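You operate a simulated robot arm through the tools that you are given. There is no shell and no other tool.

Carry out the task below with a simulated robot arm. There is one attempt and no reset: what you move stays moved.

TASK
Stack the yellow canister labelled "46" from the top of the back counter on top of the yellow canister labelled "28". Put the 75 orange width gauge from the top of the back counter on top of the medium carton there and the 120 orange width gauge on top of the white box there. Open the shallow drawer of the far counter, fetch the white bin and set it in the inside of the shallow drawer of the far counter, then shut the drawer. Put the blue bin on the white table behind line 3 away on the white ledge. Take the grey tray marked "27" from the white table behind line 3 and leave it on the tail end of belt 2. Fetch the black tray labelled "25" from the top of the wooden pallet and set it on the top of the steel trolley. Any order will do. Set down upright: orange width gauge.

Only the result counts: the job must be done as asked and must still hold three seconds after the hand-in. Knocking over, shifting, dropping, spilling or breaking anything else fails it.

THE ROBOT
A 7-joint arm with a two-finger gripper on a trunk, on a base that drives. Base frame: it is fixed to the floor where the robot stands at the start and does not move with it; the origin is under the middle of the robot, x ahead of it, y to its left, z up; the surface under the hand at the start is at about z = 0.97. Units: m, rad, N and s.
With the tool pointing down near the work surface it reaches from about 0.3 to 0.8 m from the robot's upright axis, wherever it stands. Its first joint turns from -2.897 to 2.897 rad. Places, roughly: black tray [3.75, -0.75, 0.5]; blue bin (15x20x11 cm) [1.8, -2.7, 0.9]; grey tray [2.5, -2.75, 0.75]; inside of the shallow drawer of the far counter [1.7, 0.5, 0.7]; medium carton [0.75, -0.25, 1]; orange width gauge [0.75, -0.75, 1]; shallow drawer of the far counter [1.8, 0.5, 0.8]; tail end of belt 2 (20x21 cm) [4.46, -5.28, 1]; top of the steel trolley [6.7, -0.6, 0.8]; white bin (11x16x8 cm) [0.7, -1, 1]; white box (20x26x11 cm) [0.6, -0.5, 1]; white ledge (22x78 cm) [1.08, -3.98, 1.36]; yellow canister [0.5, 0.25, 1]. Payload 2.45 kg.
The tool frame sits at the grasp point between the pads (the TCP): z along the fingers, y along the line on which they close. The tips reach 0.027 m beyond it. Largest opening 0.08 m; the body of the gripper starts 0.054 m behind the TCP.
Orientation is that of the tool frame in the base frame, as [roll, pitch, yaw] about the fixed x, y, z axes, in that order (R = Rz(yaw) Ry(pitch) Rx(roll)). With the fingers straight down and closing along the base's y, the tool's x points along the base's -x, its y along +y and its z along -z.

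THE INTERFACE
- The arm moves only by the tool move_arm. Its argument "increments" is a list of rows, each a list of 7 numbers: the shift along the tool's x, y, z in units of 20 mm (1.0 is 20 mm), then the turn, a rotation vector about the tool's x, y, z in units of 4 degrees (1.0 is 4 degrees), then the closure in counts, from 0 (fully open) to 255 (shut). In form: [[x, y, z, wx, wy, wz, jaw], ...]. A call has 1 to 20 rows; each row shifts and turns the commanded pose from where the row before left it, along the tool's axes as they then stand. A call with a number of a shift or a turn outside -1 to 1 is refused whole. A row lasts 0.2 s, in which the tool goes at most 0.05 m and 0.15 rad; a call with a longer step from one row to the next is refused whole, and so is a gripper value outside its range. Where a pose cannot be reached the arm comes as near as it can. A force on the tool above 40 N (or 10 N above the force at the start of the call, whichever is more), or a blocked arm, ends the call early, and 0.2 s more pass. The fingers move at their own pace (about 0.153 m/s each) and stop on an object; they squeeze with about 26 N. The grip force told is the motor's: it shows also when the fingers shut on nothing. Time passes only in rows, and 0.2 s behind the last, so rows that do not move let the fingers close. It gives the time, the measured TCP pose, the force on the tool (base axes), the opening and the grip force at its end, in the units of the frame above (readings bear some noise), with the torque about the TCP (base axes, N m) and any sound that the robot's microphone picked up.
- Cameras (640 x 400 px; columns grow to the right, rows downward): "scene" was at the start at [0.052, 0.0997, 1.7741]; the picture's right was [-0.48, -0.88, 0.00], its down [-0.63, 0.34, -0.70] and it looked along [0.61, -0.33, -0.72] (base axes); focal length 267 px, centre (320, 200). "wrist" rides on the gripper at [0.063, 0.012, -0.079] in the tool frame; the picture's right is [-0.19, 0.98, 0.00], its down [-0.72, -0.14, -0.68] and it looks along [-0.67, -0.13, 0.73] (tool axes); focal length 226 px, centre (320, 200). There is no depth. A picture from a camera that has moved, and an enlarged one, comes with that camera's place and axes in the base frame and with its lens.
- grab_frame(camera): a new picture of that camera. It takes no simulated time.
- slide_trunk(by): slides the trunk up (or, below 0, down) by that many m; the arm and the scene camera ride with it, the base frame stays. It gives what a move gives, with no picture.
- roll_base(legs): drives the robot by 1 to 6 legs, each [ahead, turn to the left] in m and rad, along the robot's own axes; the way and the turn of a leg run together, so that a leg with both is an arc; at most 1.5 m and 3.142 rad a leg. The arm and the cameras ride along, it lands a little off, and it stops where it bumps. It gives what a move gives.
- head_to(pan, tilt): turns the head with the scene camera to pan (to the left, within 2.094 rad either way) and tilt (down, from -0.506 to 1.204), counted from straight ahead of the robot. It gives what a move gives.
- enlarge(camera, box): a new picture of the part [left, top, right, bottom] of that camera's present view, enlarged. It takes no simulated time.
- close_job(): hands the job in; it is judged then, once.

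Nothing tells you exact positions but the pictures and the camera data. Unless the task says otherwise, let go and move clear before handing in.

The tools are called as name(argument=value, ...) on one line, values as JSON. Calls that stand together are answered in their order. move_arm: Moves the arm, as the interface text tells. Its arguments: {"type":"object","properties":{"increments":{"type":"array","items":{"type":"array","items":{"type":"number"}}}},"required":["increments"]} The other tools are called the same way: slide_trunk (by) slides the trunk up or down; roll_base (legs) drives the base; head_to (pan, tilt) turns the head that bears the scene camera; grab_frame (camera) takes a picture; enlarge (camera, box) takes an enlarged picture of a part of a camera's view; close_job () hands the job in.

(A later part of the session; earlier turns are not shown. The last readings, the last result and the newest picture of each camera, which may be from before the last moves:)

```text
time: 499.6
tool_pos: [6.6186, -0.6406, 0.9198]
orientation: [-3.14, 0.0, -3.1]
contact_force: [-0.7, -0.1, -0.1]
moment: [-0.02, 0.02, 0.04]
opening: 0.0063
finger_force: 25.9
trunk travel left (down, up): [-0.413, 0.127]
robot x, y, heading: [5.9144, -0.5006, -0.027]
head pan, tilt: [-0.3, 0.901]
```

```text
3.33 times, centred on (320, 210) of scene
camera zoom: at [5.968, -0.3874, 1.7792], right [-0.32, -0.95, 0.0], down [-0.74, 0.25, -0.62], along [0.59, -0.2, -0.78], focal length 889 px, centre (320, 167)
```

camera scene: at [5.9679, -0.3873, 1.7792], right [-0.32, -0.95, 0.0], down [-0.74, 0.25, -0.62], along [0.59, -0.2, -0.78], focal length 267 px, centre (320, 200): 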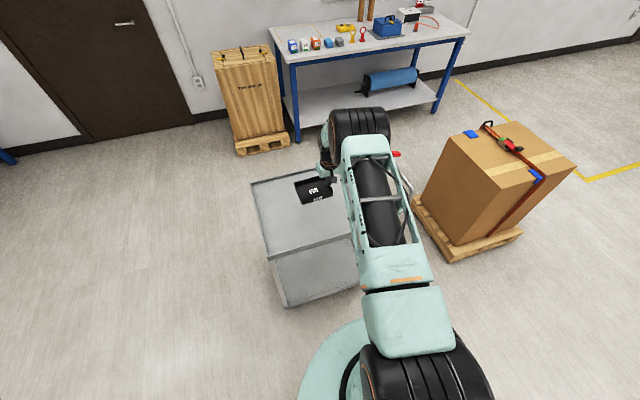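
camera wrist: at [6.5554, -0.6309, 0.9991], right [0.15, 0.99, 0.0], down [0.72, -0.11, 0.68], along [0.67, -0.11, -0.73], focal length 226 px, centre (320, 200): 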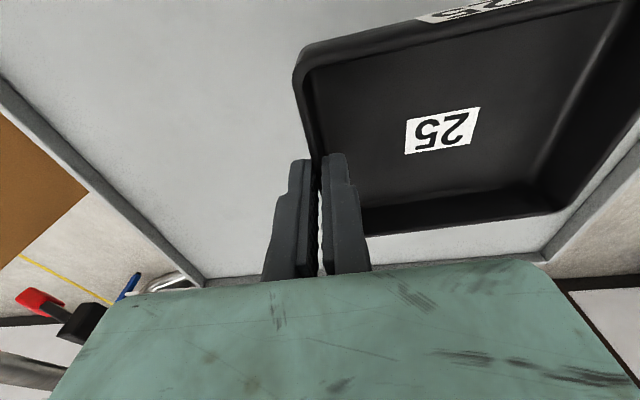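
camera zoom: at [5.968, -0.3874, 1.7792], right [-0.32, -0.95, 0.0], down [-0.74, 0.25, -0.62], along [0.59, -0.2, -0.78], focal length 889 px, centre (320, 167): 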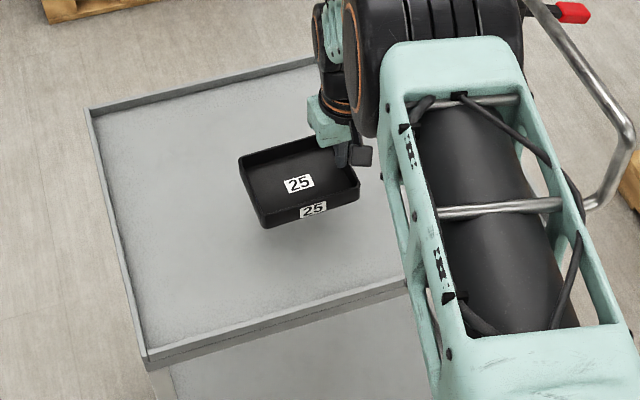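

move_arm(increments=[[0, 0, 0.8, 0, 0, 0, 255], [0, 0, 0.5, 0, 0, 0, 255], [0, 0, 0.3, 0, 0, 0, 255], [0, 0, 0, 0, 0, 0, 255]])

move_arm(increments=[[0, 0, 0.3, 0, 0, 0, 255], [0, 0, 0, 0, 0, 0, 255]])

move_arm(increments=[[0, 0, 0.3, 0, 0, 0, 255], [0, 0, 0, 0, 0, 0, 255]])

enlarge(camera="scene", box=[240, 150, 400, 270])

```text
time: 500.6
tool_pos: [6.6192, -0.64, 0.8884]
orientation: [-3.141, 0.0, -3.102]
contact_force: [-0.4, -0.4, -0.9]
moment: [-0.02, -0.01, -0.01]
opening: 0.0058
finger_force: 25.8
trunk travel left (down, up): [-0.413, 0.127]
robot x, y, heading: [5.9121, -0.5004, -0.023]
head pan, tilt: [-0.3, 0.901]
```

```text
time: 501.2
tool_pos: [6.6189, -0.6404, 0.8806]
orientation: [-3.141, -0.002, -3.102]
contact_force: [-0.2, 0.4, -1.0]
moment: [-0.06, -0.01, -0.01]
opening: 0.0059
finger_force: 26.3
trunk travel left (down, up): [-0.413, 0.127]
robot x, y, heading: [5.9094, -0.5046, -0.023]
head pan, tilt: [-0.3, 0.901]
```

```text
time: 501.8
tool_pos: [6.6187, -0.641, 0.8755]
orientation: [-3.14, -0.001, -3.102]
contact_force: [1.5, 0.4, 0.4]
moment: [-0.08, -0.01, -0.01]
opening: 0.0061
finger_force: 26.2
trunk travel left (down, up): [-0.413, 0.127]
robot x, y, heading: [5.9115, -0.5038, -0.023]
head pan, tilt: [-0.3, 0.901]
```

```text
3.33 times, centred on (320, 210) of scene
camera zoom: at [5.968, -0.3874, 1.7791], right [-0.32, -0.95, 0.0], down [-0.74, 0.25, -0.62], along [0.59, -0.2, -0.78], focal length 889 px, centre (320, 167)
```

zoom: 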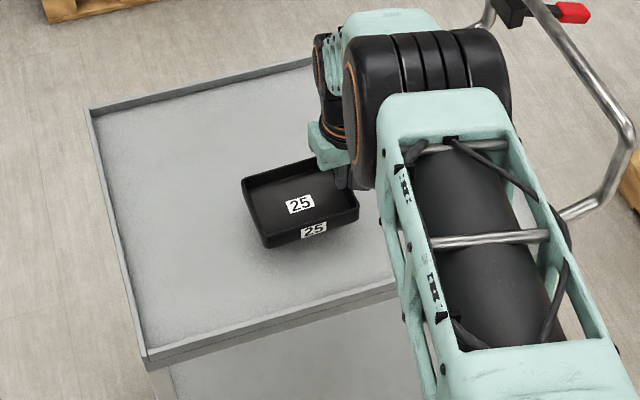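

move_arm(increments=[[0, 0, 0.3, 0, 0, 0, 255], [0, 0, 0, 0, 0, 0, 255]])

move_arm(increments=[[0, 0, 0.3, 0, 0, 0, 255], [0, 0, 0, 0, 0, 0, 255]])

move_arm(increments=[[0, 0, 0.2, 0, 0, 0, 255], [0, 0, 0, 0, 0, 0, 255]])

move_arm(increments=[[0, 0, 0.2, 0, 0, 0, 255], [0, 0, 0, 0, 0, 0, 255]])

enlarge(camera="scene", box=[240, 150, 400, 270])

```text
time: 502.4
tool_pos: [6.6182, -0.6403, 0.8694]
orientation: [-3.139, 0.001, -3.102]
contact_force: [0.3, -0.7, -0.4]
moment: [-0.05, -0.01, 0.01]
opening: 0.006
finger_force: 26.3
trunk travel left (down, up): [-0.413, 0.127]
robot x, y, heading: [5.9077, -0.5012, -0.023]
head pan, tilt: [-0.3, 0.901]
```

```text
time: 503.0
tool_pos: [6.6185, -0.6401, 0.8628]
orientation: [-3.14, -0.002, -3.101]
contact_force: [0.7, 0.2, -0.6]
moment: [-0.06, -0.02, 0.01]
opening: 0.006
finger_force: 25.7
trunk travel left (down, up): [-0.413, 0.127]
robot x, y, heading: [5.9107, -0.5018, -0.025]
head pan, tilt: [-0.3, 0.901]
```

```text
time: 503.6
tool_pos: [6.6194, -0.6403, 0.859]
orientation: [-3.14, -0.001, -3.101]
contact_force: [0.8, 0.1, -1.1]
moment: [-0.05, -0.01, -0.01]
opening: 0.006
finger_force: 26.2
trunk travel left (down, up): [-0.413, 0.127]
robot x, y, heading: [5.9099, -0.5038, -0.026]
head pan, tilt: [-0.3, 0.901]
```

```text
time: 504.2
tool_pos: [6.6194, -0.6391, 0.855]
orientation: [-3.14, -0.001, -3.102]
contact_force: [-0.6, -0.1, -1.1]
moment: [-0.04, 0.02, 0.02]
opening: 0.0058
finger_force: 26.1
trunk travel left (down, up): [-0.413, 0.127]
robot x, y, heading: [5.9128, -0.5019, -0.027]
head pan, tilt: [-0.3, 0.901]
```

```text
3.33 times, centred on (320, 210) of scene
camera zoom: at [5.9681, -0.3874, 1.7791], right [-0.32, -0.95, 0.0], down [-0.74, 0.25, -0.62], along [0.59, -0.2, -0.78], focal length 889 px, centre (320, 167)
```

zoom: 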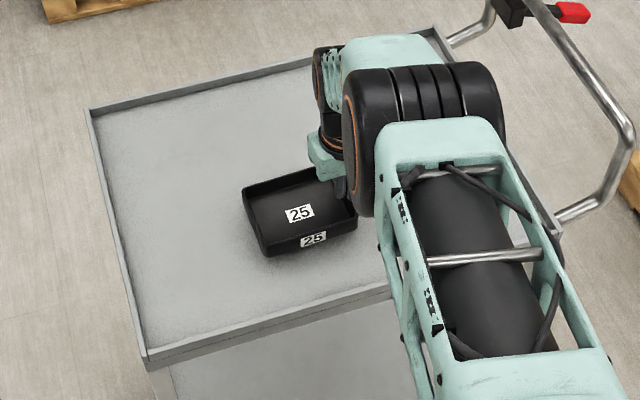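

move_arm(increments=[[0, 0, 0.25, 0, 0, 0, 255], [0, 0, 0, 0, 0, 0, 255]])

move_arm(increments=[[0, 0, 0.25, 0, 0, 0, 255], [0, 0, 0, 0, 0, 0, 255]])

slide_trunk(by=-0.004)

slide_trunk(by=-0.004)

slide_trunk(by=-0.004)

```text
time: 504.8
tool_pos: [6.6196, -0.6406, 0.8502]
orientation: [-3.14, 0.001, -3.101]
contact_force: [0.6, 0.2, -0.9]
moment: [-0.06, -0.01, -0.03]
opening: 0.0059
finger_force: 25.5
trunk travel left (down, up): [-0.413, 0.127]
robot x, y, heading: [5.9119, -0.4999, -0.028]
head pan, tilt: [-0.3, 0.901]
```

```text
time: 505.4
tool_pos: [6.6203, -0.6392, 0.8445]
orientation: [-3.141, -0.002, -3.102]
contact_force: [-1.1, -0.4, -1.2]
moment: [-0.09, -0.01, 0.0]
opening: 0.0058
finger_force: 25.7
trunk travel left (down, up): [-0.413, 0.127]
robot x, y, heading: [5.9117, -0.5019, -0.023]
head pan, tilt: [-0.3, 0.901]
```

```text
time: 506.0
tool_pos: [6.6198, -0.6406, 0.8407]
orientation: [-3.139, -0.002, -3.102]
contact_force: [0.2, 0.6, -0.8]
moment: [-0.06, 0.02, 0.01]
opening: 0.006
finger_force: 26.1
trunk travel left (down, up): [-0.409, 0.131]
robot x, y, heading: [5.9098, -0.4984, -0.02]
head pan, tilt: [-0.3, 0.901]
```

```text
time: 506.5
tool_pos: [6.6203, -0.6389, 0.8371]
orientation: [-3.14, -0.001, -3.101]
contact_force: [-0.8, -0.2, -1.8]
moment: [-0.09, 0.0, 0.03]
opening: 0.0061
finger_force: 25.9
trunk travel left (down, up): [-0.405, 0.135]
robot x, y, heading: [5.9155, -0.5033, -0.023]
head pan, tilt: [-0.3, 0.901]
```

```text
time: 507.0
tool_pos: [6.6197, -0.6404, 0.8356]
orientation: [-3.139, 0.002, -3.101]
contact_force: [-1.7, -0.7, 13.4]
moment: [-0.05, 0.78, 0.01]
opening: 0.0061
finger_force: 25.7
trunk travel left (down, up): [-0.401, 0.139]
robot x, y, heading: [5.9121, -0.5066, -0.026]
head pan, tilt: [-0.3, 0.901]
```

Contact with the trolley top. Ease off, release, and rise straight up.

slide_trunk(by=0.002)

move_arm(increments=[[0, 0, 0, 0, 0, 0, 220], [0, 0, 0, 0, 0, 0, 150], [0, 0, 0, 0, 0, 0, 100], [0, 0, 0, 0, 0, 0, 80], [0, 0, -0.4, 0, 0, 0, 80], [0, 0, -0.8, 0, 0, 0, 80], [0, 0, -1, 0, 0, 0, 80], [0, 0, -1, 0, 0, 0, 80], [0, 0, -1, 0, 0, 0, 80], [0, 0, -1, 0, 0, 0, 80], [0, 0, -1, 0, 0, 0, 80], [0, 0, -1, 0, 0, 0, 80], [0, 0, -1, 0, 0, 0, 80], [0, 0, -1, 0, 0, 0, 80], [0, 0, -1, 0, 0, 0, 80], [0, 0, -1, 0, 0, 0, 80], [0, 0, -1, 0, 0, 0, 80], [0, 0, -1, 0, 0, 0, 80], [0, 0, -1, 0, 0, 0, 80], [0, 0, 0, 0, 0, 0, 80]])

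enlarge(camera="scene", box=[240, 150, 400, 270])

grab_frame(camera="wrist")

```text
time: 507.6
tool_pos: [6.6185, -0.6389, 0.8352]
orientation: [-3.14, 0.0, -3.101]
contact_force: [1.0, 0.0, 5.2]
moment: [-0.01, 0.06, -0.02]
opening: 0.006
finger_force: 25.7
trunk travel left (down, up): [-0.403, 0.137]
robot x, y, heading: [5.9138, -0.5005, -0.025]
head pan, tilt: [-0.3, 0.901]
```

```text
time: 511.8
tool_pos: [6.6195, -0.6365, 1.1188]
orientation: [-3.139, -0.002, -3.102]
contact_force: [0.2, -0.6, -0.2]
moment: [0.04, 0.01, 0.01]
opening: 0.0546
finger_force: 0.1
trunk travel left (down, up): [-0.403, 0.137]
robot x, y, heading: [5.9116, -0.5015, -0.026]
head pan, tilt: [-0.3, 0.901]
```

```text
3.33 times, centred on (320, 210) of scene
camera zoom: at [5.9682, -0.3874, 1.7691], right [-0.32, -0.95, 0.0], down [-0.74, 0.25, -0.62], along [0.59, -0.2, -0.78], focal length 889 px, centre (320, 167)
```

zoom: 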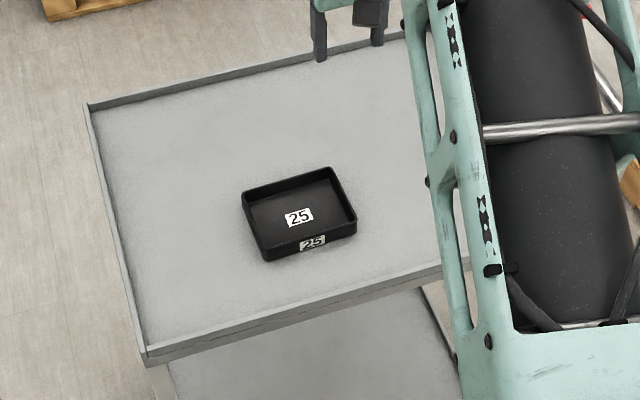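

```text
taken
camera wrist: at [6.5565, -0.6292, 1.1984], right [0.15, 0.99, 0.0], down [0.72, -0.11, 0.68], along [0.67, -0.11, -0.73], focal length 226 px, centre (320, 200)
```

wrist: 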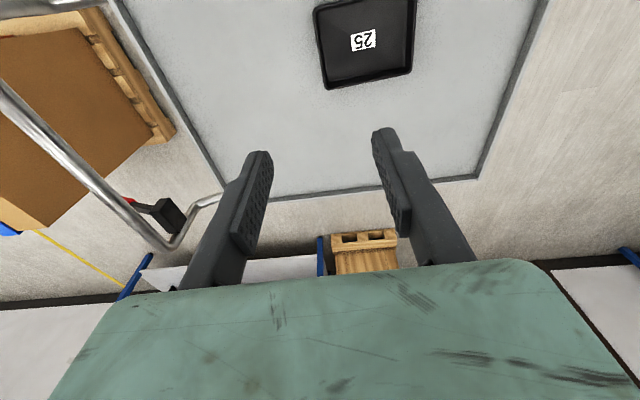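

Tray 25 is on the trolley. Retracting, then surveying a route to the white table and belt 2.

move_arm(increments=[[0.945, 0.52, -0.8, 0, 0, 0.07, 0], [0.945, 0.52, -0.8, 0, 0, 0.07, 0], [0.945, 0.52, -0.8, 0, 0, 0.07, 0], [0.945, 0.52, -0.8, 0, 0, 0.07, 0], [0.945, 0.52, -0.8, 0, 0, 0.07, 0], [0.945, 0.52, -0.8, 0, 0, 0.07, 0], [0.945, 0.52, -0.8, 0, 0, 0.07, 0], [0.945, 0.52, -0.8, 0, 0, 0.07, 0], [0.945, 0.52, -0.8, 0, 0, 0.07, 0], [0.945, 0.52, -0.8, 0, 0, 0.07, 0], [0.945, 0.52, -0.8, 0, 0, 0.07, 0], [0.945, 0.52, -0.8, 0, 0, 0.07, 0], [0.945, 0.52, -0.8, 0, 0, 0.07, 0], [0, 0, 0, 0, 0, 0, 0]])

roll_base(legs=[[-0.4, 0]])

head_to(pan=-2.0, tilt=0.4)

grab_frame(camera="scene")

head_to(pan=-1.1, tilt=0.35)

grab_frame(camera="scene")

```text
time: 514.8
tool_pos: [6.3732, -0.5057, 1.3275]
orientation: [-3.139, -0.001, 3.116]
contact_force: [0.3, -0.6, 0.3]
moment: [0.03, -0.01, 0.03]
opening: 0.0802
finger_force: 0.0
trunk travel left (down, up): [-0.403, 0.137]
robot x, y, heading: [5.9129, -0.502, -0.024]
head pan, tilt: [-0.3, 0.901]
```

```text
time: 517.3
tool_pos: [5.9661, -0.4942, 1.3283]
orientation: [-3.141, 0.0, 3.116]
contact_force: [-0.1, -0.4, 0.5]
moment: [-0.02, 0.01, -0.03]
opening: 0.0797
finger_force: 0.1
trunk travel left (down, up): [-0.403, 0.137]
robot x, y, heading: [5.5056, -0.4896, -0.02]
head pan, tilt: [-0.3, 0.901]
```

```text
time: 519.0
tool_pos: [5.9666, -0.4955, 1.3292]
orientation: [-3.141, 0.0, 3.116]
contact_force: [-0.4, 0.0, -0.8]
moment: [-0.03, 0.02, -0.03]
opening: 0.0799
finger_force: 0.0
trunk travel left (down, up): [-0.403, 0.137]
robot x, y, heading: [5.5023, -0.4889, -0.026]
head pan, tilt: [-2.0, 0.4]
```

```text
taken
camera scene: at [5.4491, -0.4361, 1.8122], right [-0.9, 0.44, 0.0], down [0.17, 0.35, -0.92], along [-0.4, -0.83, -0.39], focal length 267 px, centre (320, 200)
```

scene: 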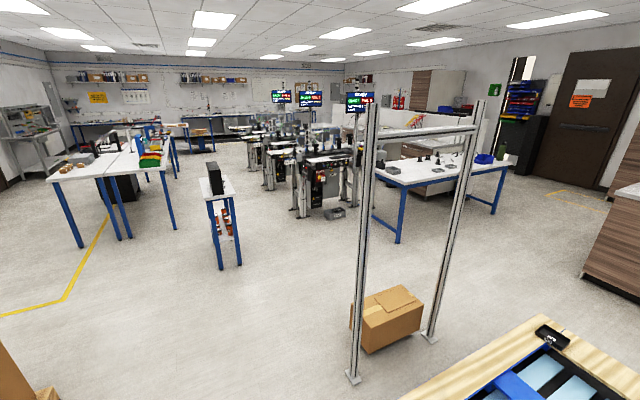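

```text
time: 520.2
tool_pos: [5.9665, -0.4942, 1.3278]
orientation: [-3.139, 0.0, 3.117]
contact_force: [0.1, -0.3, -0.2]
moment: [-0.02, 0.04, 0.01]
opening: 0.0801
finger_force: 0.0
trunk travel left (down, up): [-0.403, 0.137]
robot x, y, heading: [5.5058, -0.4945, -0.024]
head pan, tilt: [-1.1, 0.351]
```

```text
taken
camera scene: at [5.5298, -0.4369, 1.8167], right [-0.9, -0.43, 0.0], down [-0.15, 0.31, -0.94], along [0.4, -0.85, -0.34], focal length 267 px, centre (320, 200)
```

scene: 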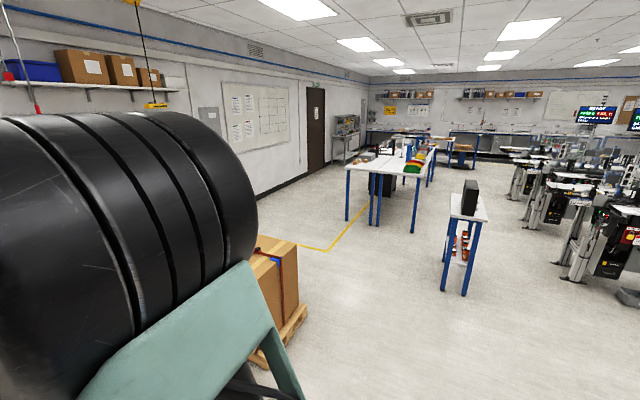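

head_to(pan=-1.8, tilt=0.4)

enlarge(camera="scene", box=[240, 60, 560, 260])

enlarge(camera="scene", box=[200, 80, 420, 220])

```text
time: 521.3
tool_pos: [5.9661, -0.4958, 1.3281]
orientation: [-3.14, -0.001, 3.118]
contact_force: [-0.8, -0.5, -0.3]
moment: [0.02, 0.02, -0.01]
opening: 0.08
finger_force: 0.0
trunk travel left (down, up): [-0.403, 0.137]
robot x, y, heading: [5.5009, -0.4902, -0.023]
head pan, tilt: [-1.799, 0.4]
```

```text
2.00 times, centred on (400, 160) of scene
camera zoom: at [5.4665, -0.4425, 1.8122], right [-0.97, 0.25, 0.0], down [0.1, 0.38, -0.92], along [-0.23, -0.89, -0.39], focal length 533 px, centre (160, 280)
```

zoom: 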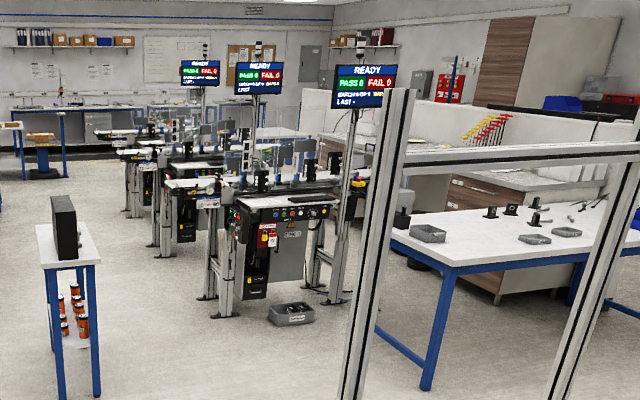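

```text
2.86 times, centred on (310, 150) of scene
camera zoom: at [5.4665, -0.4425, 1.8122], right [-0.97, 0.25, 0.0], down [0.1, 0.38, -0.92], along [-0.23, -0.89, -0.39], focal length 762 px, centre (349, 343)
```

zoom: 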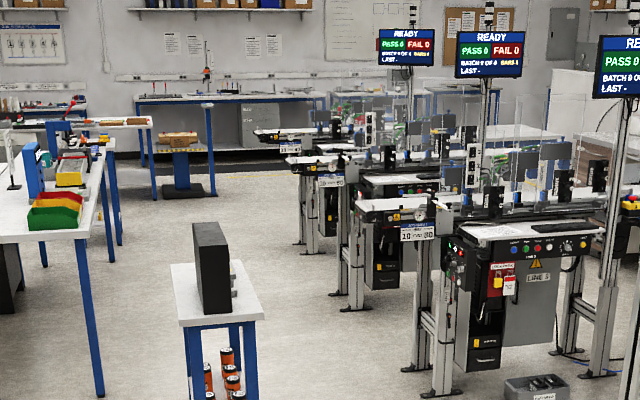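

Route check: the direct way between table and carton is too tight, so I'll go back round the pallet's north side to the white table (blue bin first, then the grey tray).

roll_base(legs=[[0, 1.594], [1.32, 0], [0, 1.5708], [0.9, 0], [0.86, 0]])

```text
time: 544.3
tool_pos: [3.3099, 0.818, 1.3273]
orientation: [-3.14, 0.001, 0.011]
contact_force: [-0.1, 0.2, 0.5]
moment: [0.02, -0.01, 0.02]
opening: 0.0796
finger_force: 0.1
trunk travel left (down, up): [-0.403, 0.137]
robot x, y, heading: [3.7731, 0.8269, -3.13]
head pan, tilt: [-1.799, 0.4]
```

roll_base(legs=[[0.1, 0], [0, 0.775], [0.8, 0], [0, 0.785], [0.95, 0], [0.95, 0]])

head_to(pan=-0.3, tilt=0.6)

grab_frame(camera="scene")

grab_frame(camera="wrist")

```text
time: 562.6
tool_pos: [3.0879, -2.0931, 1.3281]
orientation: [-3.138, 0.0, 1.563]
contact_force: [0.2, -0.4, -0.1]
moment: [0.02, 0.03, 0.01]
opening: 0.0799
finger_force: 0.1
trunk travel left (down, up): [-0.403, 0.137]
robot x, y, heading: [3.0843, -1.6284, -1.58]
head pan, tilt: [-1.799, 0.4]
```

```text
time: 564.2
tool_pos: [3.0894, -2.0933, 1.3272]
orientation: [-3.138, 0.0, 1.564]
contact_force: [-0.5, 0.2, -0.4]
moment: [0.0, -0.05, 0.02]
opening: 0.0802
finger_force: 0.1
trunk travel left (down, up): [-0.403, 0.137]
robot x, y, heading: [3.0802, -1.6305, -1.571]
head pan, tilt: [-0.3, 0.6]
```

```text
taken
camera scene: at [3.1975, -1.6993, 1.7939], right [-0.95, 0.3, 0.0], down [0.17, 0.54, -0.82], along [-0.25, -0.79, -0.57], focal length 267 px, centre (320, 200)
```

scene: 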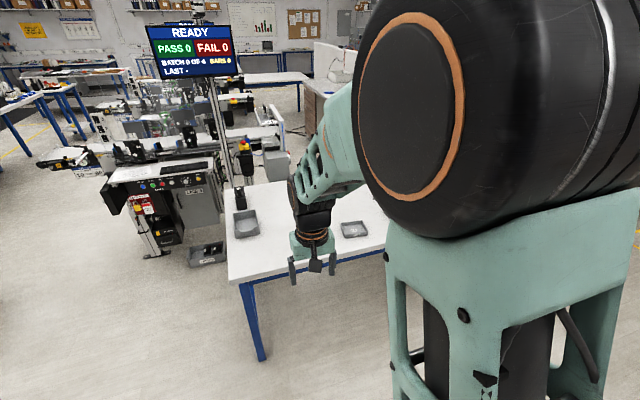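

```text
taken
camera wrist: at [3.1014, -2.0306, 1.4072], right [0.98, -0.2, 0.0], down [-0.15, -0.72, 0.68], along [-0.14, -0.67, -0.73], focal length 226 px, centre (320, 200)
```

wrist: 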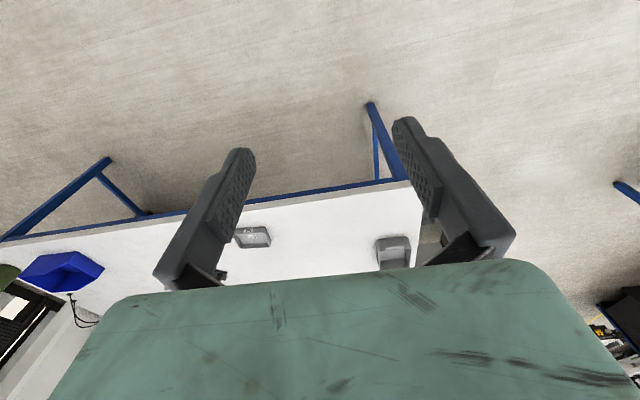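

enlarge(camera="scene", box=[220, 170, 400, 280])

enlarge(camera="wrist", box=[210, 170, 430, 290])

head_to(pan=1.2, tilt=0.7)

grab_frame(camera="scene")

```text
3.56 times, centred on (310, 225) of scene
camera zoom: at [3.1975, -1.6993, 1.7939], right [-0.95, 0.3, 0.0], down [0.17, 0.54, -0.82], along [-0.25, -0.79, -0.57], focal length 948 px, centre (356, 111)
```

zoom: 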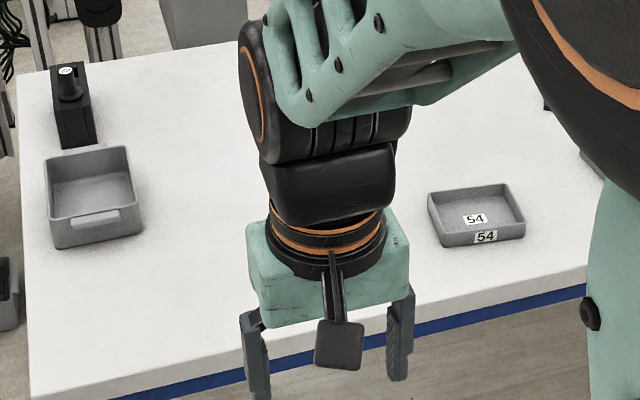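

```text
2.91 times, centred on (320, 230) of wrist
camera zoom: at [3.1014, -2.0306, 1.4072], right [0.98, -0.2, 0.0], down [-0.15, -0.72, 0.68], along [-0.14, -0.67, -0.73], focal length 658 px, centre (320, 113)
```

zoom: 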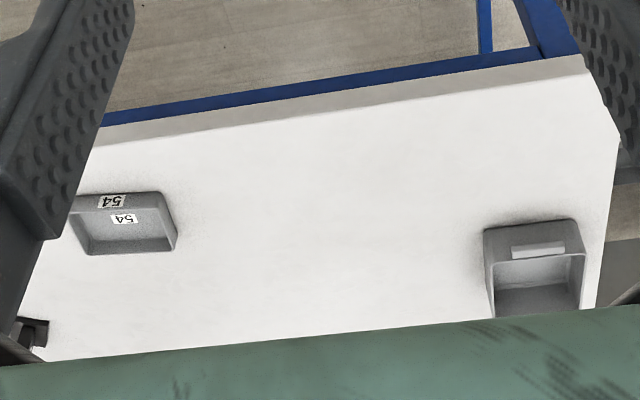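

```text
time: 565.8
tool_pos: [3.0878, -2.0929, 1.328]
orientation: [-3.14, -0.001, 1.563]
contact_force: [0.7, 0.4, 0.7]
moment: [0.0, -0.01, 0.02]
opening: 0.0801
finger_force: 0.0
trunk travel left (down, up): [-0.403, 0.137]
robot x, y, heading: [3.0874, -1.6303, -1.58]
head pan, tilt: [1.201, 0.7]
```

```text
taken
camera scene: at [3.3033, -1.6465, 1.7853], right [-0.37, -0.93, 0.0], down [-0.6, 0.24, -0.76], along [0.71, -0.28, -0.64], focal length 267 px, centre (320, 200)
```

scene: 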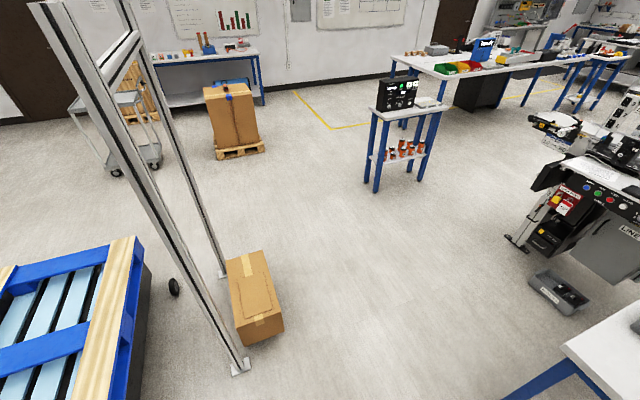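

The direct path past the table corner is wide enough after all. First the blue bin: drive west along the table.

roll_base(legs=[[0, -1.5616], [1.22, 0], [0, 1.5708], [0.3, 0]])

head_to(pan=-0.3, tilt=0.7)

grab_frame(camera="scene")

grab_frame(camera="wrist")

```text
time: 578.0
tool_pos: [1.4973, -1.9197, 1.3281]
orientation: [-3.135, 0.001, 0.639]
contact_force: [0.8, -0.9, 0.0]
moment: [0.08, 0.06, 0.0]
opening: 0.0795
finger_force: 0.1
trunk travel left (down, up): [-0.403, 0.137]
robot x, y, heading: [1.8594, -1.6366, -2.712]
head pan, tilt: [1.201, 0.7]
stopped in leg 3: the robot was blocked; the commanded pose is now the measured one
```

```text
time: 579.5
tool_pos: [1.4935, -1.9125, 1.3274]
orientation: [-3.137, 0.0, 0.635]
contact_force: [0.5, 0.7, -0.5]
moment: [0.01, 0.01, 0.0]
opening: 0.0801
finger_force: 0.0
trunk travel left (down, up): [-0.403, 0.137]
robot x, y, heading: [1.8621, -1.6324, -2.708]
head pan, tilt: [-0.3, 0.7]
```

```text
taken
camera scene: at [1.8534, -1.7657, 1.7853], right [-0.13, 0.99, 0.0], down [0.64, 0.09, -0.76], along [-0.76, -0.1, -0.64], focal length 267 px, centre (320, 200)
```

scene: 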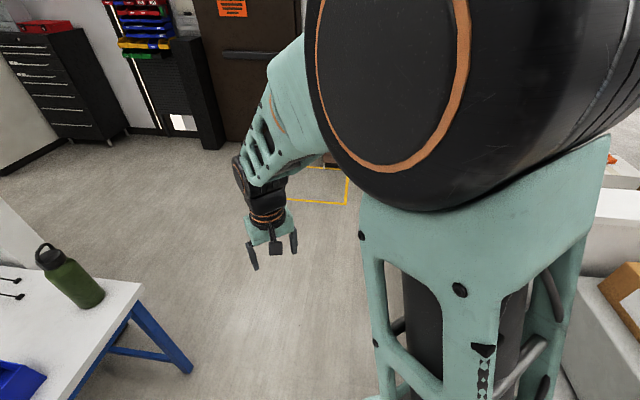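

```text
taken
camera wrist: at [1.5529, -1.8875, 1.4072], right [0.43, -0.9, 0.0], down [-0.66, -0.31, 0.68], along [-0.62, -0.29, -0.73], focal length 226 px, centre (320, 200)
```

wrist: 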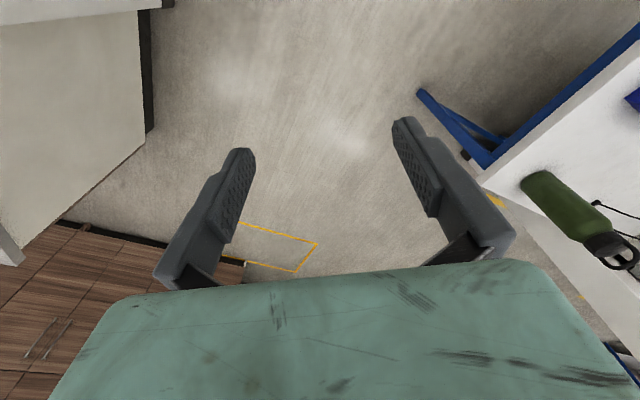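

The base's rear touched the counter end and stopped. I'll back off and come in on a diagonal further from the counter.

roll_base(legs=[[0, -0.43], [-0.75, 0], [0, 0.38], [0.88, 0]])

roll_base(legs=[[0, 1.2]])

grab_frame(camera="scene")

grab_frame(camera="wrist")

```text
time: 590.4
tool_pos: [1.4068, -2.2299, 1.3264]
orientation: [-3.14, 0.001, 0.591]
contact_force: [0.2, -0.9, 0.9]
moment: [0.02, 0.02, 0.0]
opening: 0.0802
finger_force: 0.1
trunk travel left (down, up): [-0.403, 0.137]
robot x, y, heading: [1.7845, -1.9644, -2.751]
head pan, tilt: [-0.3, 0.7]
```

```text
time: 593.8
tool_pos: [1.8867, -2.4151, 1.3262]
orientation: [-3.138, 0.0, 1.775]
contact_force: [0.0, 0.9, 0.4]
moment: [-0.02, 0.01, 0.05]
opening: 0.0801
finger_force: 0.1
trunk travel left (down, up): [-0.403, 0.137]
robot x, y, heading: [1.7851, -1.9664, -1.567]
head pan, tilt: [-0.3, 0.7]
```

```text
taken
camera scene: at [1.9009, -2.0281, 1.7853], right [-0.96, 0.29, 0.0], down [0.19, 0.62, -0.76], along [-0.22, -0.73, -0.64], focal length 267 px, centre (320, 200)
```

scene: 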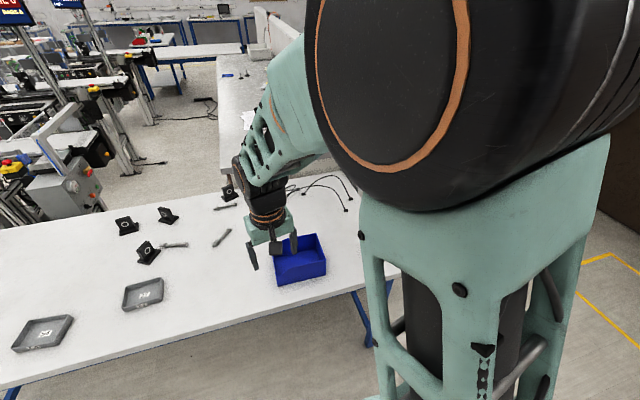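

```text
taken
camera wrist: at [1.8872, -2.3513, 1.4072], right [1.0, 0.01, 0.0], down [0.01, -0.73, 0.68], along [0.0, -0.68, -0.73], focal length 226 px, centre (320, 200)
```

wrist: 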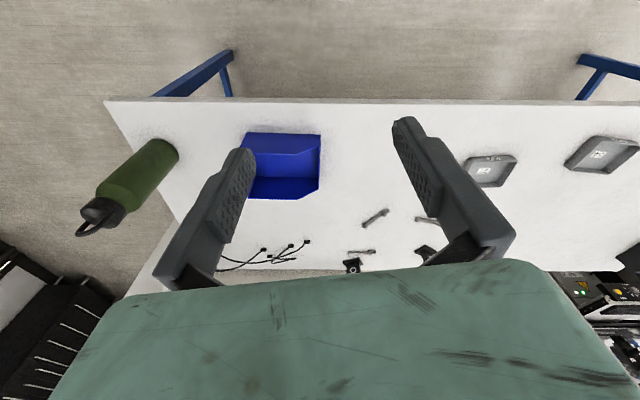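

enlarge(camera="wrist", box=[200, 100, 360, 220])

enlarge(camera="scene", box=[220, 200, 370, 310])

enlarge(camera="scene", box=[0, 190, 240, 360])

```text
3.33 times, centred on (280, 160) of wrist
camera zoom: at [1.8872, -2.3513, 1.4072], right [1.0, 0.01, 0.0], down [0.01, -0.73, 0.68], along [0.0, -0.68, -0.73], focal length 754 px, centre (453, 333)
```

zoom: 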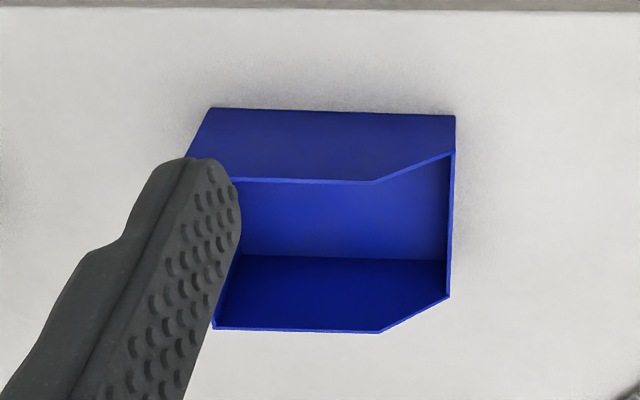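

```text
3.64 times, centred on (295, 255) of scene
camera zoom: at [1.9009, -2.0281, 1.7853], right [-0.96, 0.29, 0.0], down [0.19, 0.62, -0.76], along [-0.22, -0.73, -0.64], focal length 969 px, centre (411, 0)
```

zoom: 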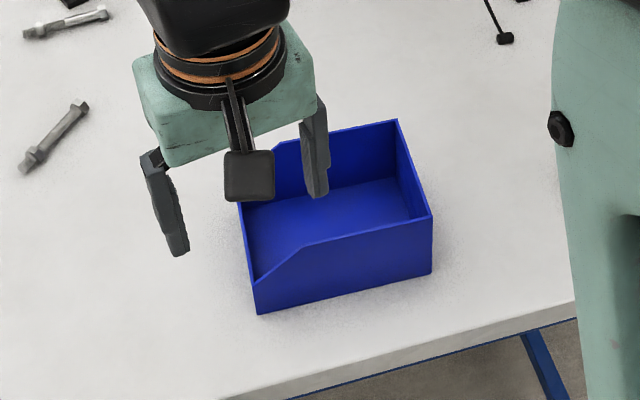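

```text
2.35 times, centred on (120, 275) of scene
camera zoom: at [1.9009, -2.0281, 1.7853], right [-0.96, 0.29, 0.0], down [0.19, 0.62, -0.76], along [-0.22, -0.73, -0.64], focal length 627 px, centre (791, 24)
```

zoom: 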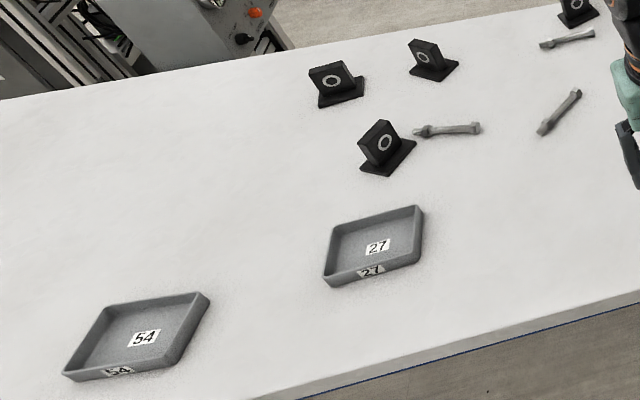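

The blue bin stands at about (1.79,-2.70), tall back wall at x≈1.693, rim ≈0.965. I'll advance slightly and go over the back wall. Tray 27 is also identified (the right-hand one).

roll_base(legs=[[0.1, 0]])

move_arm(increments=[[0, 0, 0, 0, 0, 0.97, 60], [0, 0, 0, 0, 0, 0.97, 60], [0, 0, 0, 0, 0, 0.97, 60], [-0.754, -0.8, 0.6, 0, 0, 0, 60], [-0.754, -0.8, 0.6, 0, 0, 0, 60], [-0.754, -0.8, 0.6, 0, 0, 0, 60], [-0.754, -0.8, 0.6, 0, 0, 0, 60], [-0.754, -0.8, 0.6, 0, 0, 0, 60], [-0.754, -0.8, 0.6, 0, 0, 0, 60], [-0.754, -0.8, 0.6, 0, 0, 0, 60], [-0.754, -0.8, 0.6, 0, 0, 0, 60], [-0.754, -0.8, 0.6, 0, 0, 0, 60], [-0.754, -0.8, 0.6, 0, 0, 0, 60], [-0.754, -0.8, 0.6, 0, 0, 0, 60], [-0.754, -0.8, 0.6, 0, 0, 0, 60], [0, 0, 0, 0, 0, 0, 60]])

grab_frame(camera="wrist")

grab_frame(camera="scene")

```text
time: 595.0
tool_pos: [1.8872, -2.518, 1.3273]
orientation: [3.142, -0.003, 1.776]
contact_force: [-0.8, -0.7, -0.4]
moment: [0.02, 0.0, 0.02]
opening: 0.0799
finger_force: 0.1
trunk travel left (down, up): [-0.403, 0.137]
robot x, y, heading: [1.7893, -2.07, -1.562]
head pan, tilt: [-0.3, 0.7]
```

```text
time: 598.4
tool_pos: [1.6955, -2.6982, 1.1833]
orientation: [-3.138, 0.0, 1.572]
contact_force: [0.1, -0.6, -0.4]
moment: [-0.03, 0.0, 0.02]
opening: 0.0613
finger_force: 0.0
trunk travel left (down, up): [-0.403, 0.137]
robot x, y, heading: [1.7869, -2.0654, -1.565]
head pan, tilt: [-0.3, 0.7]
```

```text
taken
camera wrist: at [1.7076, -2.6353, 1.2631], right [0.98, -0.19, 0.0], down [-0.14, -0.72, 0.68], along [-0.13, -0.67, -0.73], focal length 226 px, centre (320, 200)
```

wrist: 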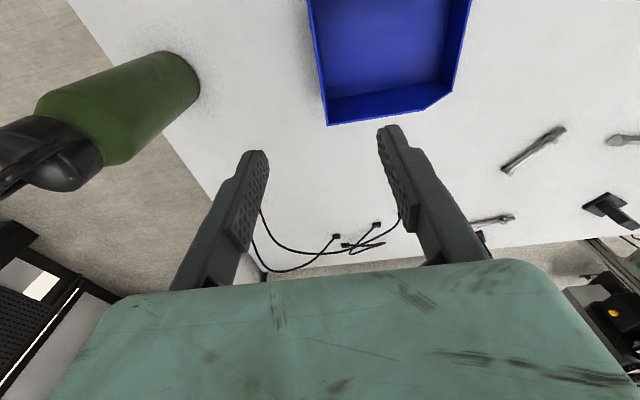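

```text
taken
camera scene: at [1.9016, -2.1297, 1.7853], right [-0.96, 0.29, 0.0], down [0.19, 0.62, -0.77], along [-0.22, -0.73, -0.64], focal length 267 px, centre (320, 200)
```

scene: 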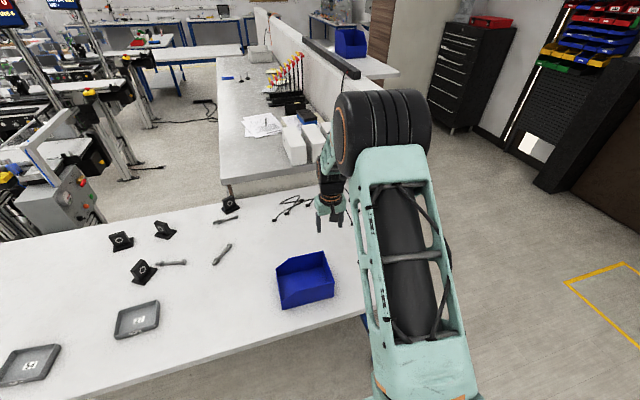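

move_arm(increments=[[0, -0.05, 1, 0, 0, 0, 60], [0, 0, 1, 0, 0, 0, 60], [0, 0, 1, 0, 0, 0, 60], [0, 0, 1, 0, 0, 0, 60], [0, 0, 1, 0, 0, 0, 60], [0, 0, 1, 0, 0, 0, 60], [0, 0, 1, 0, 0, 0, 60], [0, 0, 1, 0, 0, 0, 60], [0, 0, 0.5, 0, 0, 0, 60], [0, 0, 0, 0, 0, 0, 60]])

grab_frame(camera="wrist")

enlarge(camera="scene", box=[250, 200, 370, 310])

```text
time: 600.6
tool_pos: [1.693, -2.7008, 1.0149]
orientation: [-3.138, 0.001, 1.571]
contact_force: [0.5, 0.1, -0.2]
moment: [0.03, 0.03, -0.01]
opening: 0.0612
finger_force: 0.0
trunk travel left (down, up): [-0.403, 0.137]
robot x, y, heading: [1.7823, -2.0631, -1.566]
head pan, tilt: [-0.3, 0.7]
```

```text
taken
camera wrist: at [1.7063, -2.637, 1.0937], right [0.98, -0.19, 0.0], down [-0.14, -0.72, 0.68], along [-0.13, -0.67, -0.73], focal length 226 px, centre (320, 200)
```

wrist: 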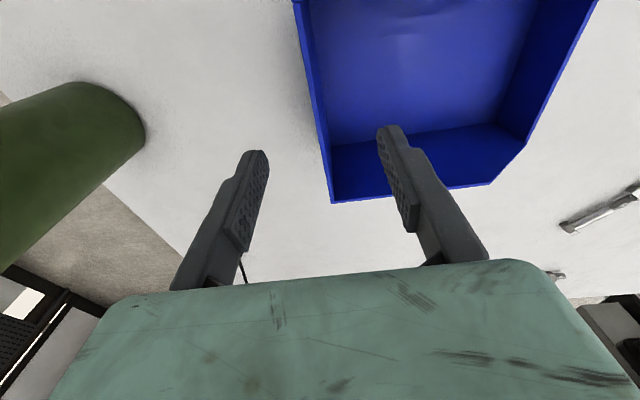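

```text
3.64 times, centred on (310, 255) of scene
camera zoom: at [1.9012, -2.1302, 1.7853], right [-0.96, 0.29, 0.0], down [0.19, 0.62, -0.76], along [-0.22, -0.73, -0.64], focal length 969 px, centre (356, 0)
```

zoom: 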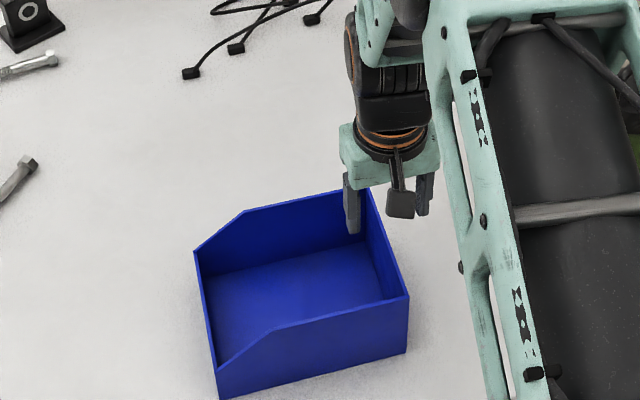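

move_arm(increments=[[0, 0.1, 0.8, 0, 0, 0, 60], [0, 0, 0.8, 0, 0, 0, 60], [0, 0, 0.8, 0, 0, 0, 60], [0, 0, 0.8, 0, 0, 0, 60], [0, 0, 0, 0, 0, 0, 60]])

grab_frame(camera="wrist")

move_arm(increments=[[0, 0, 0, 0, 0, 0, 255], [0, 0, 0, 0, 0, 0, 255], [0, 0, 0, 0, 0, 0, 255], [0, 0, 0, 0, 0, 0, 255]])

move_arm(increments=[[0, 0, -0.3, 0, 0, 0, 255], [0, 0, -0.4, 0, 0, 0, 255], [0, 0, -0.4, 0, 0, 0, 255], [0, 0, 0, 0, 0, 0, 255], [0, 0, 0, 0, 0, 0, 255]])

grab_frame(camera="wrist")

enlarge(camera="scene", box=[250, 200, 370, 310])

```text
time: 601.8
tool_pos: [1.6956, -2.6984, 0.9502]
orientation: [-3.137, 0.001, 1.57]
contact_force: [0.2, 0.3, 0.3]
moment: [0.0, -0.03, 0.05]
opening: 0.0612
finger_force: 0.0
trunk travel left (down, up): [-0.403, 0.137]
robot x, y, heading: [1.7853, -2.0649, -1.566]
head pan, tilt: [-0.3, 0.7]
```

```text
taken
camera wrist: at [1.7085, -2.6367, 1.0295], right [0.98, -0.19, 0.0], down [-0.14, -0.72, 0.68], along [-0.13, -0.67, -0.73], focal length 226 px, centre (320, 200)
```

wrist: 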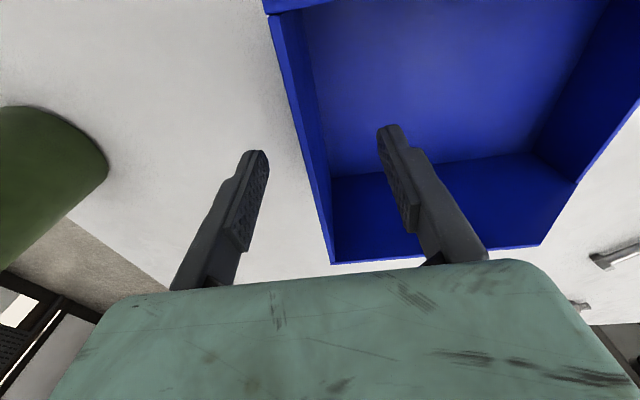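

```text
time: 602.8
tool_pos: [1.6952, -2.6996, 0.9505]
orientation: [-3.139, -0.001, 1.571]
contact_force: [-0.2, 0.3, 0.1]
moment: [-0.08, 0.01, -0.05]
opening: 0.0057
finger_force: 25.8
trunk travel left (down, up): [-0.403, 0.137]
robot x, y, heading: [1.7868, -2.0646, -1.563]
head pan, tilt: [-0.3, 0.7]
```

```text
time: 604.0
tool_pos: [1.6948, -2.6984, 0.972]
orientation: [-3.139, -0.001, 1.571]
contact_force: [-0.4, -0.3, -2.3]
moment: [-0.01, 0.19, 0.01]
opening: 0.006
finger_force: 25.7
trunk travel left (down, up): [-0.403, 0.137]
robot x, y, heading: [1.7861, -2.0702, -1.569]
head pan, tilt: [-0.3, 0.7]
```

```text
taken
camera wrist: at [1.7089, -2.6368, 1.0514], right [0.98, -0.19, 0.0], down [-0.14, -0.72, 0.68], along [-0.13, -0.67, -0.73], focal length 226 px, centre (320, 200)
```

wrist: 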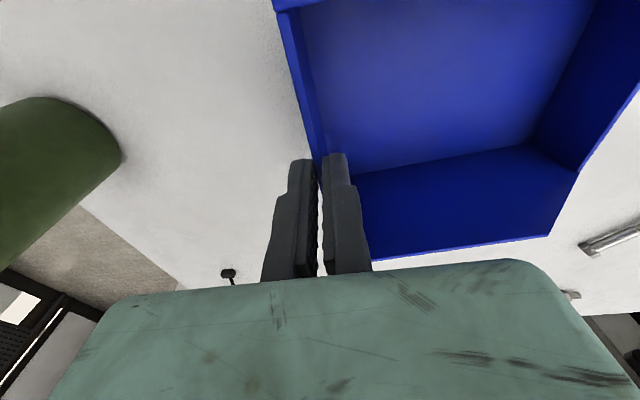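

```text
3.64 times, centred on (310, 255) of scene
camera zoom: at [1.9011, -2.1304, 1.7853], right [-0.96, 0.29, 0.0], down [0.19, 0.62, -0.76], along [-0.22, -0.73, -0.64], focal length 969 px, centre (356, 0)
```

zoom: 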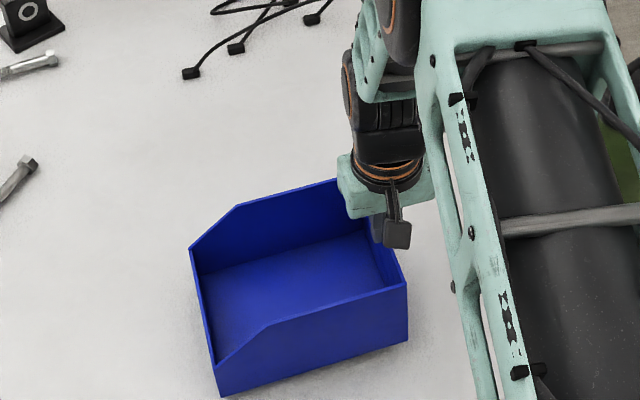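

The bin hangs level. Lift and retract.

move_arm(increments=[[0, 0, -0.8, 0, 0, 0, 255], [0, 0, -0.8, 0, 0, 0, 255], [0, 0, -0.8, 0, 0, 0, 255], [0, 0, -0.8, 0, 0, 0, 255], [0, 0, -0.8, 0, 0, 0, 255], [0, 0, -0.8, 0, 0, 0, 255], [0, 0, -0.8, 0, 0, 0, 255], [0, 0, -0.8, 0, 0, 0, 255], [0, 0, -0.8, 0, 0, 0, 255], [0, 0, -0.8, 0, 0, 0, 255], [0.7, 0.1, -0.8, 0, 0, 0, 255], [0.7, 0.1, -0.8, 0, 0, 0, 255], [0.7, 0.1, -0.8, 0, 0, 0, 255], [0.7, 0.1, -0.8, 0, 0, 0, 255], [0.7, 0.1, -0.8, 0, 0, 0, 255], [0.7, 0.1, -0.8, 0, 0, 0, 255], [0.7, 0.1, -0.8, 0, 0, 0, 255], [0.7, 0.1, -0.8, 0, 0, 0, 255], [0.7, 0.1, -0.5, 0, 0, 0, 255], [0, 0, 0, 0, 0, 0, 255]])

grab_frame(camera="wrist")

grab_frame(camera="scene")

```text
time: 608.2
tool_pos: [1.7135, -2.5721, 1.2679]
orientation: [-3.139, -0.001, 1.569]
contact_force: [0.1, -0.9, -1.2]
moment: [0.04, 0.17, 0.02]
opening: 0.0062
finger_force: 25.8
trunk travel left (down, up): [-0.403, 0.137]
robot x, y, heading: [1.785, -2.0681, -1.567]
head pan, tilt: [-0.3, 0.7]
```

```text
taken
camera wrist: at [1.7264, -2.5095, 1.3476], right [0.98, -0.19, 0.0], down [-0.14, -0.72, 0.68], along [-0.13, -0.67, -0.73], focal length 226 px, centre (320, 200)
```

wrist: 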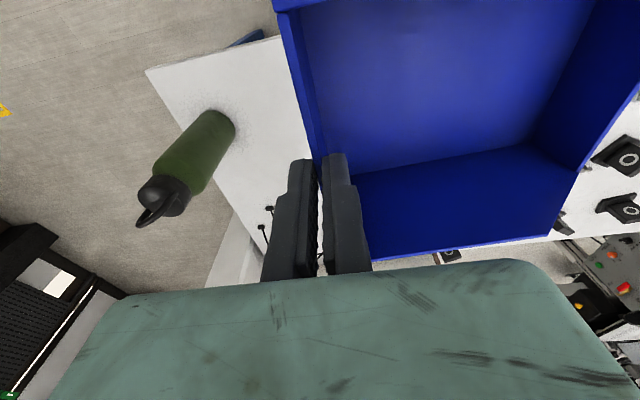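

```text
taken
camera scene: at [1.9011, -2.1308, 1.7852], right [-0.96, 0.29, 0.0], down [0.19, 0.62, -0.76], along [-0.22, -0.73, -0.64], focal length 267 px, centre (320, 200)
```

scene: 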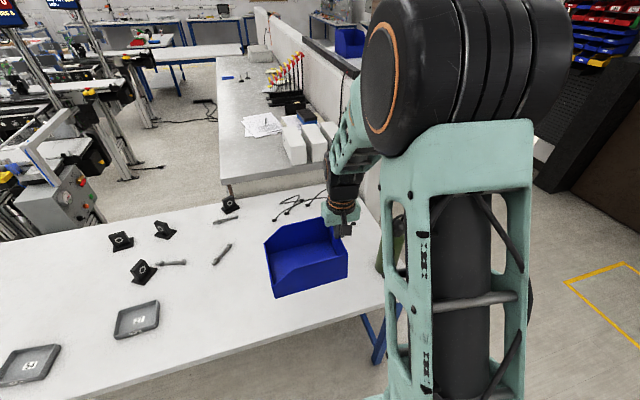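

roll_base(legs=[[-0.2, 0], [0, -1.5746], [1.35, 0], [0, 1.5708]])

head_to(pan=-0.2, tilt=0.4)

grab_frame(camera="scene")

```text
time: 624.0
tool_pos: [0.3535, -2.3274, 1.2685]
orientation: [-3.138, 0.0, 1.522]
contact_force: [1.1, 0.2, -3.0]
moment: [0.02, 0.18, 0.0]
opening: 0.0061
finger_force: 26.5
trunk travel left (down, up): [-0.403, 0.137]
robot x, y, heading: [0.4488, -1.8242, -1.616]
head pan, tilt: [-0.3, 0.7]
```

```text
time: 624.8
tool_pos: [0.3545, -2.3267, 1.2685]
orientation: [-3.138, 0.0, 1.521]
contact_force: [-0.5, 0.6, -1.9]
moment: [0.01, 0.14, -0.01]
opening: 0.0058
finger_force: 25.7
trunk travel left (down, up): [-0.403, 0.137]
robot x, y, heading: [0.4489, -1.8237, -1.614]
head pan, tilt: [-0.201, 0.4]
```

```text
taken
camera scene: at [0.5696, -1.9053, 1.8121], right [-0.97, 0.24, 0.0], down [0.09, 0.38, -0.92], along [-0.22, -0.89, -0.39], focal length 267 px, centre (320, 200)
```

scene: 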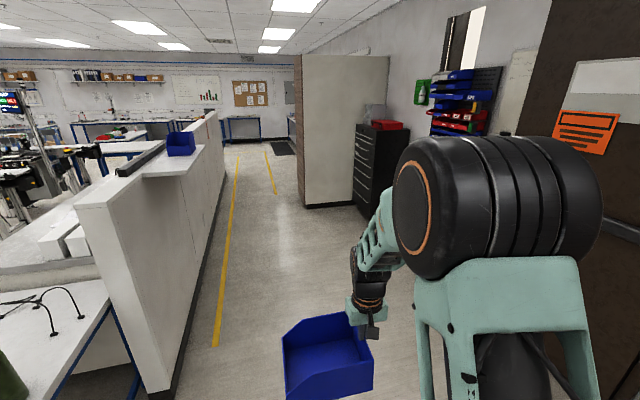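

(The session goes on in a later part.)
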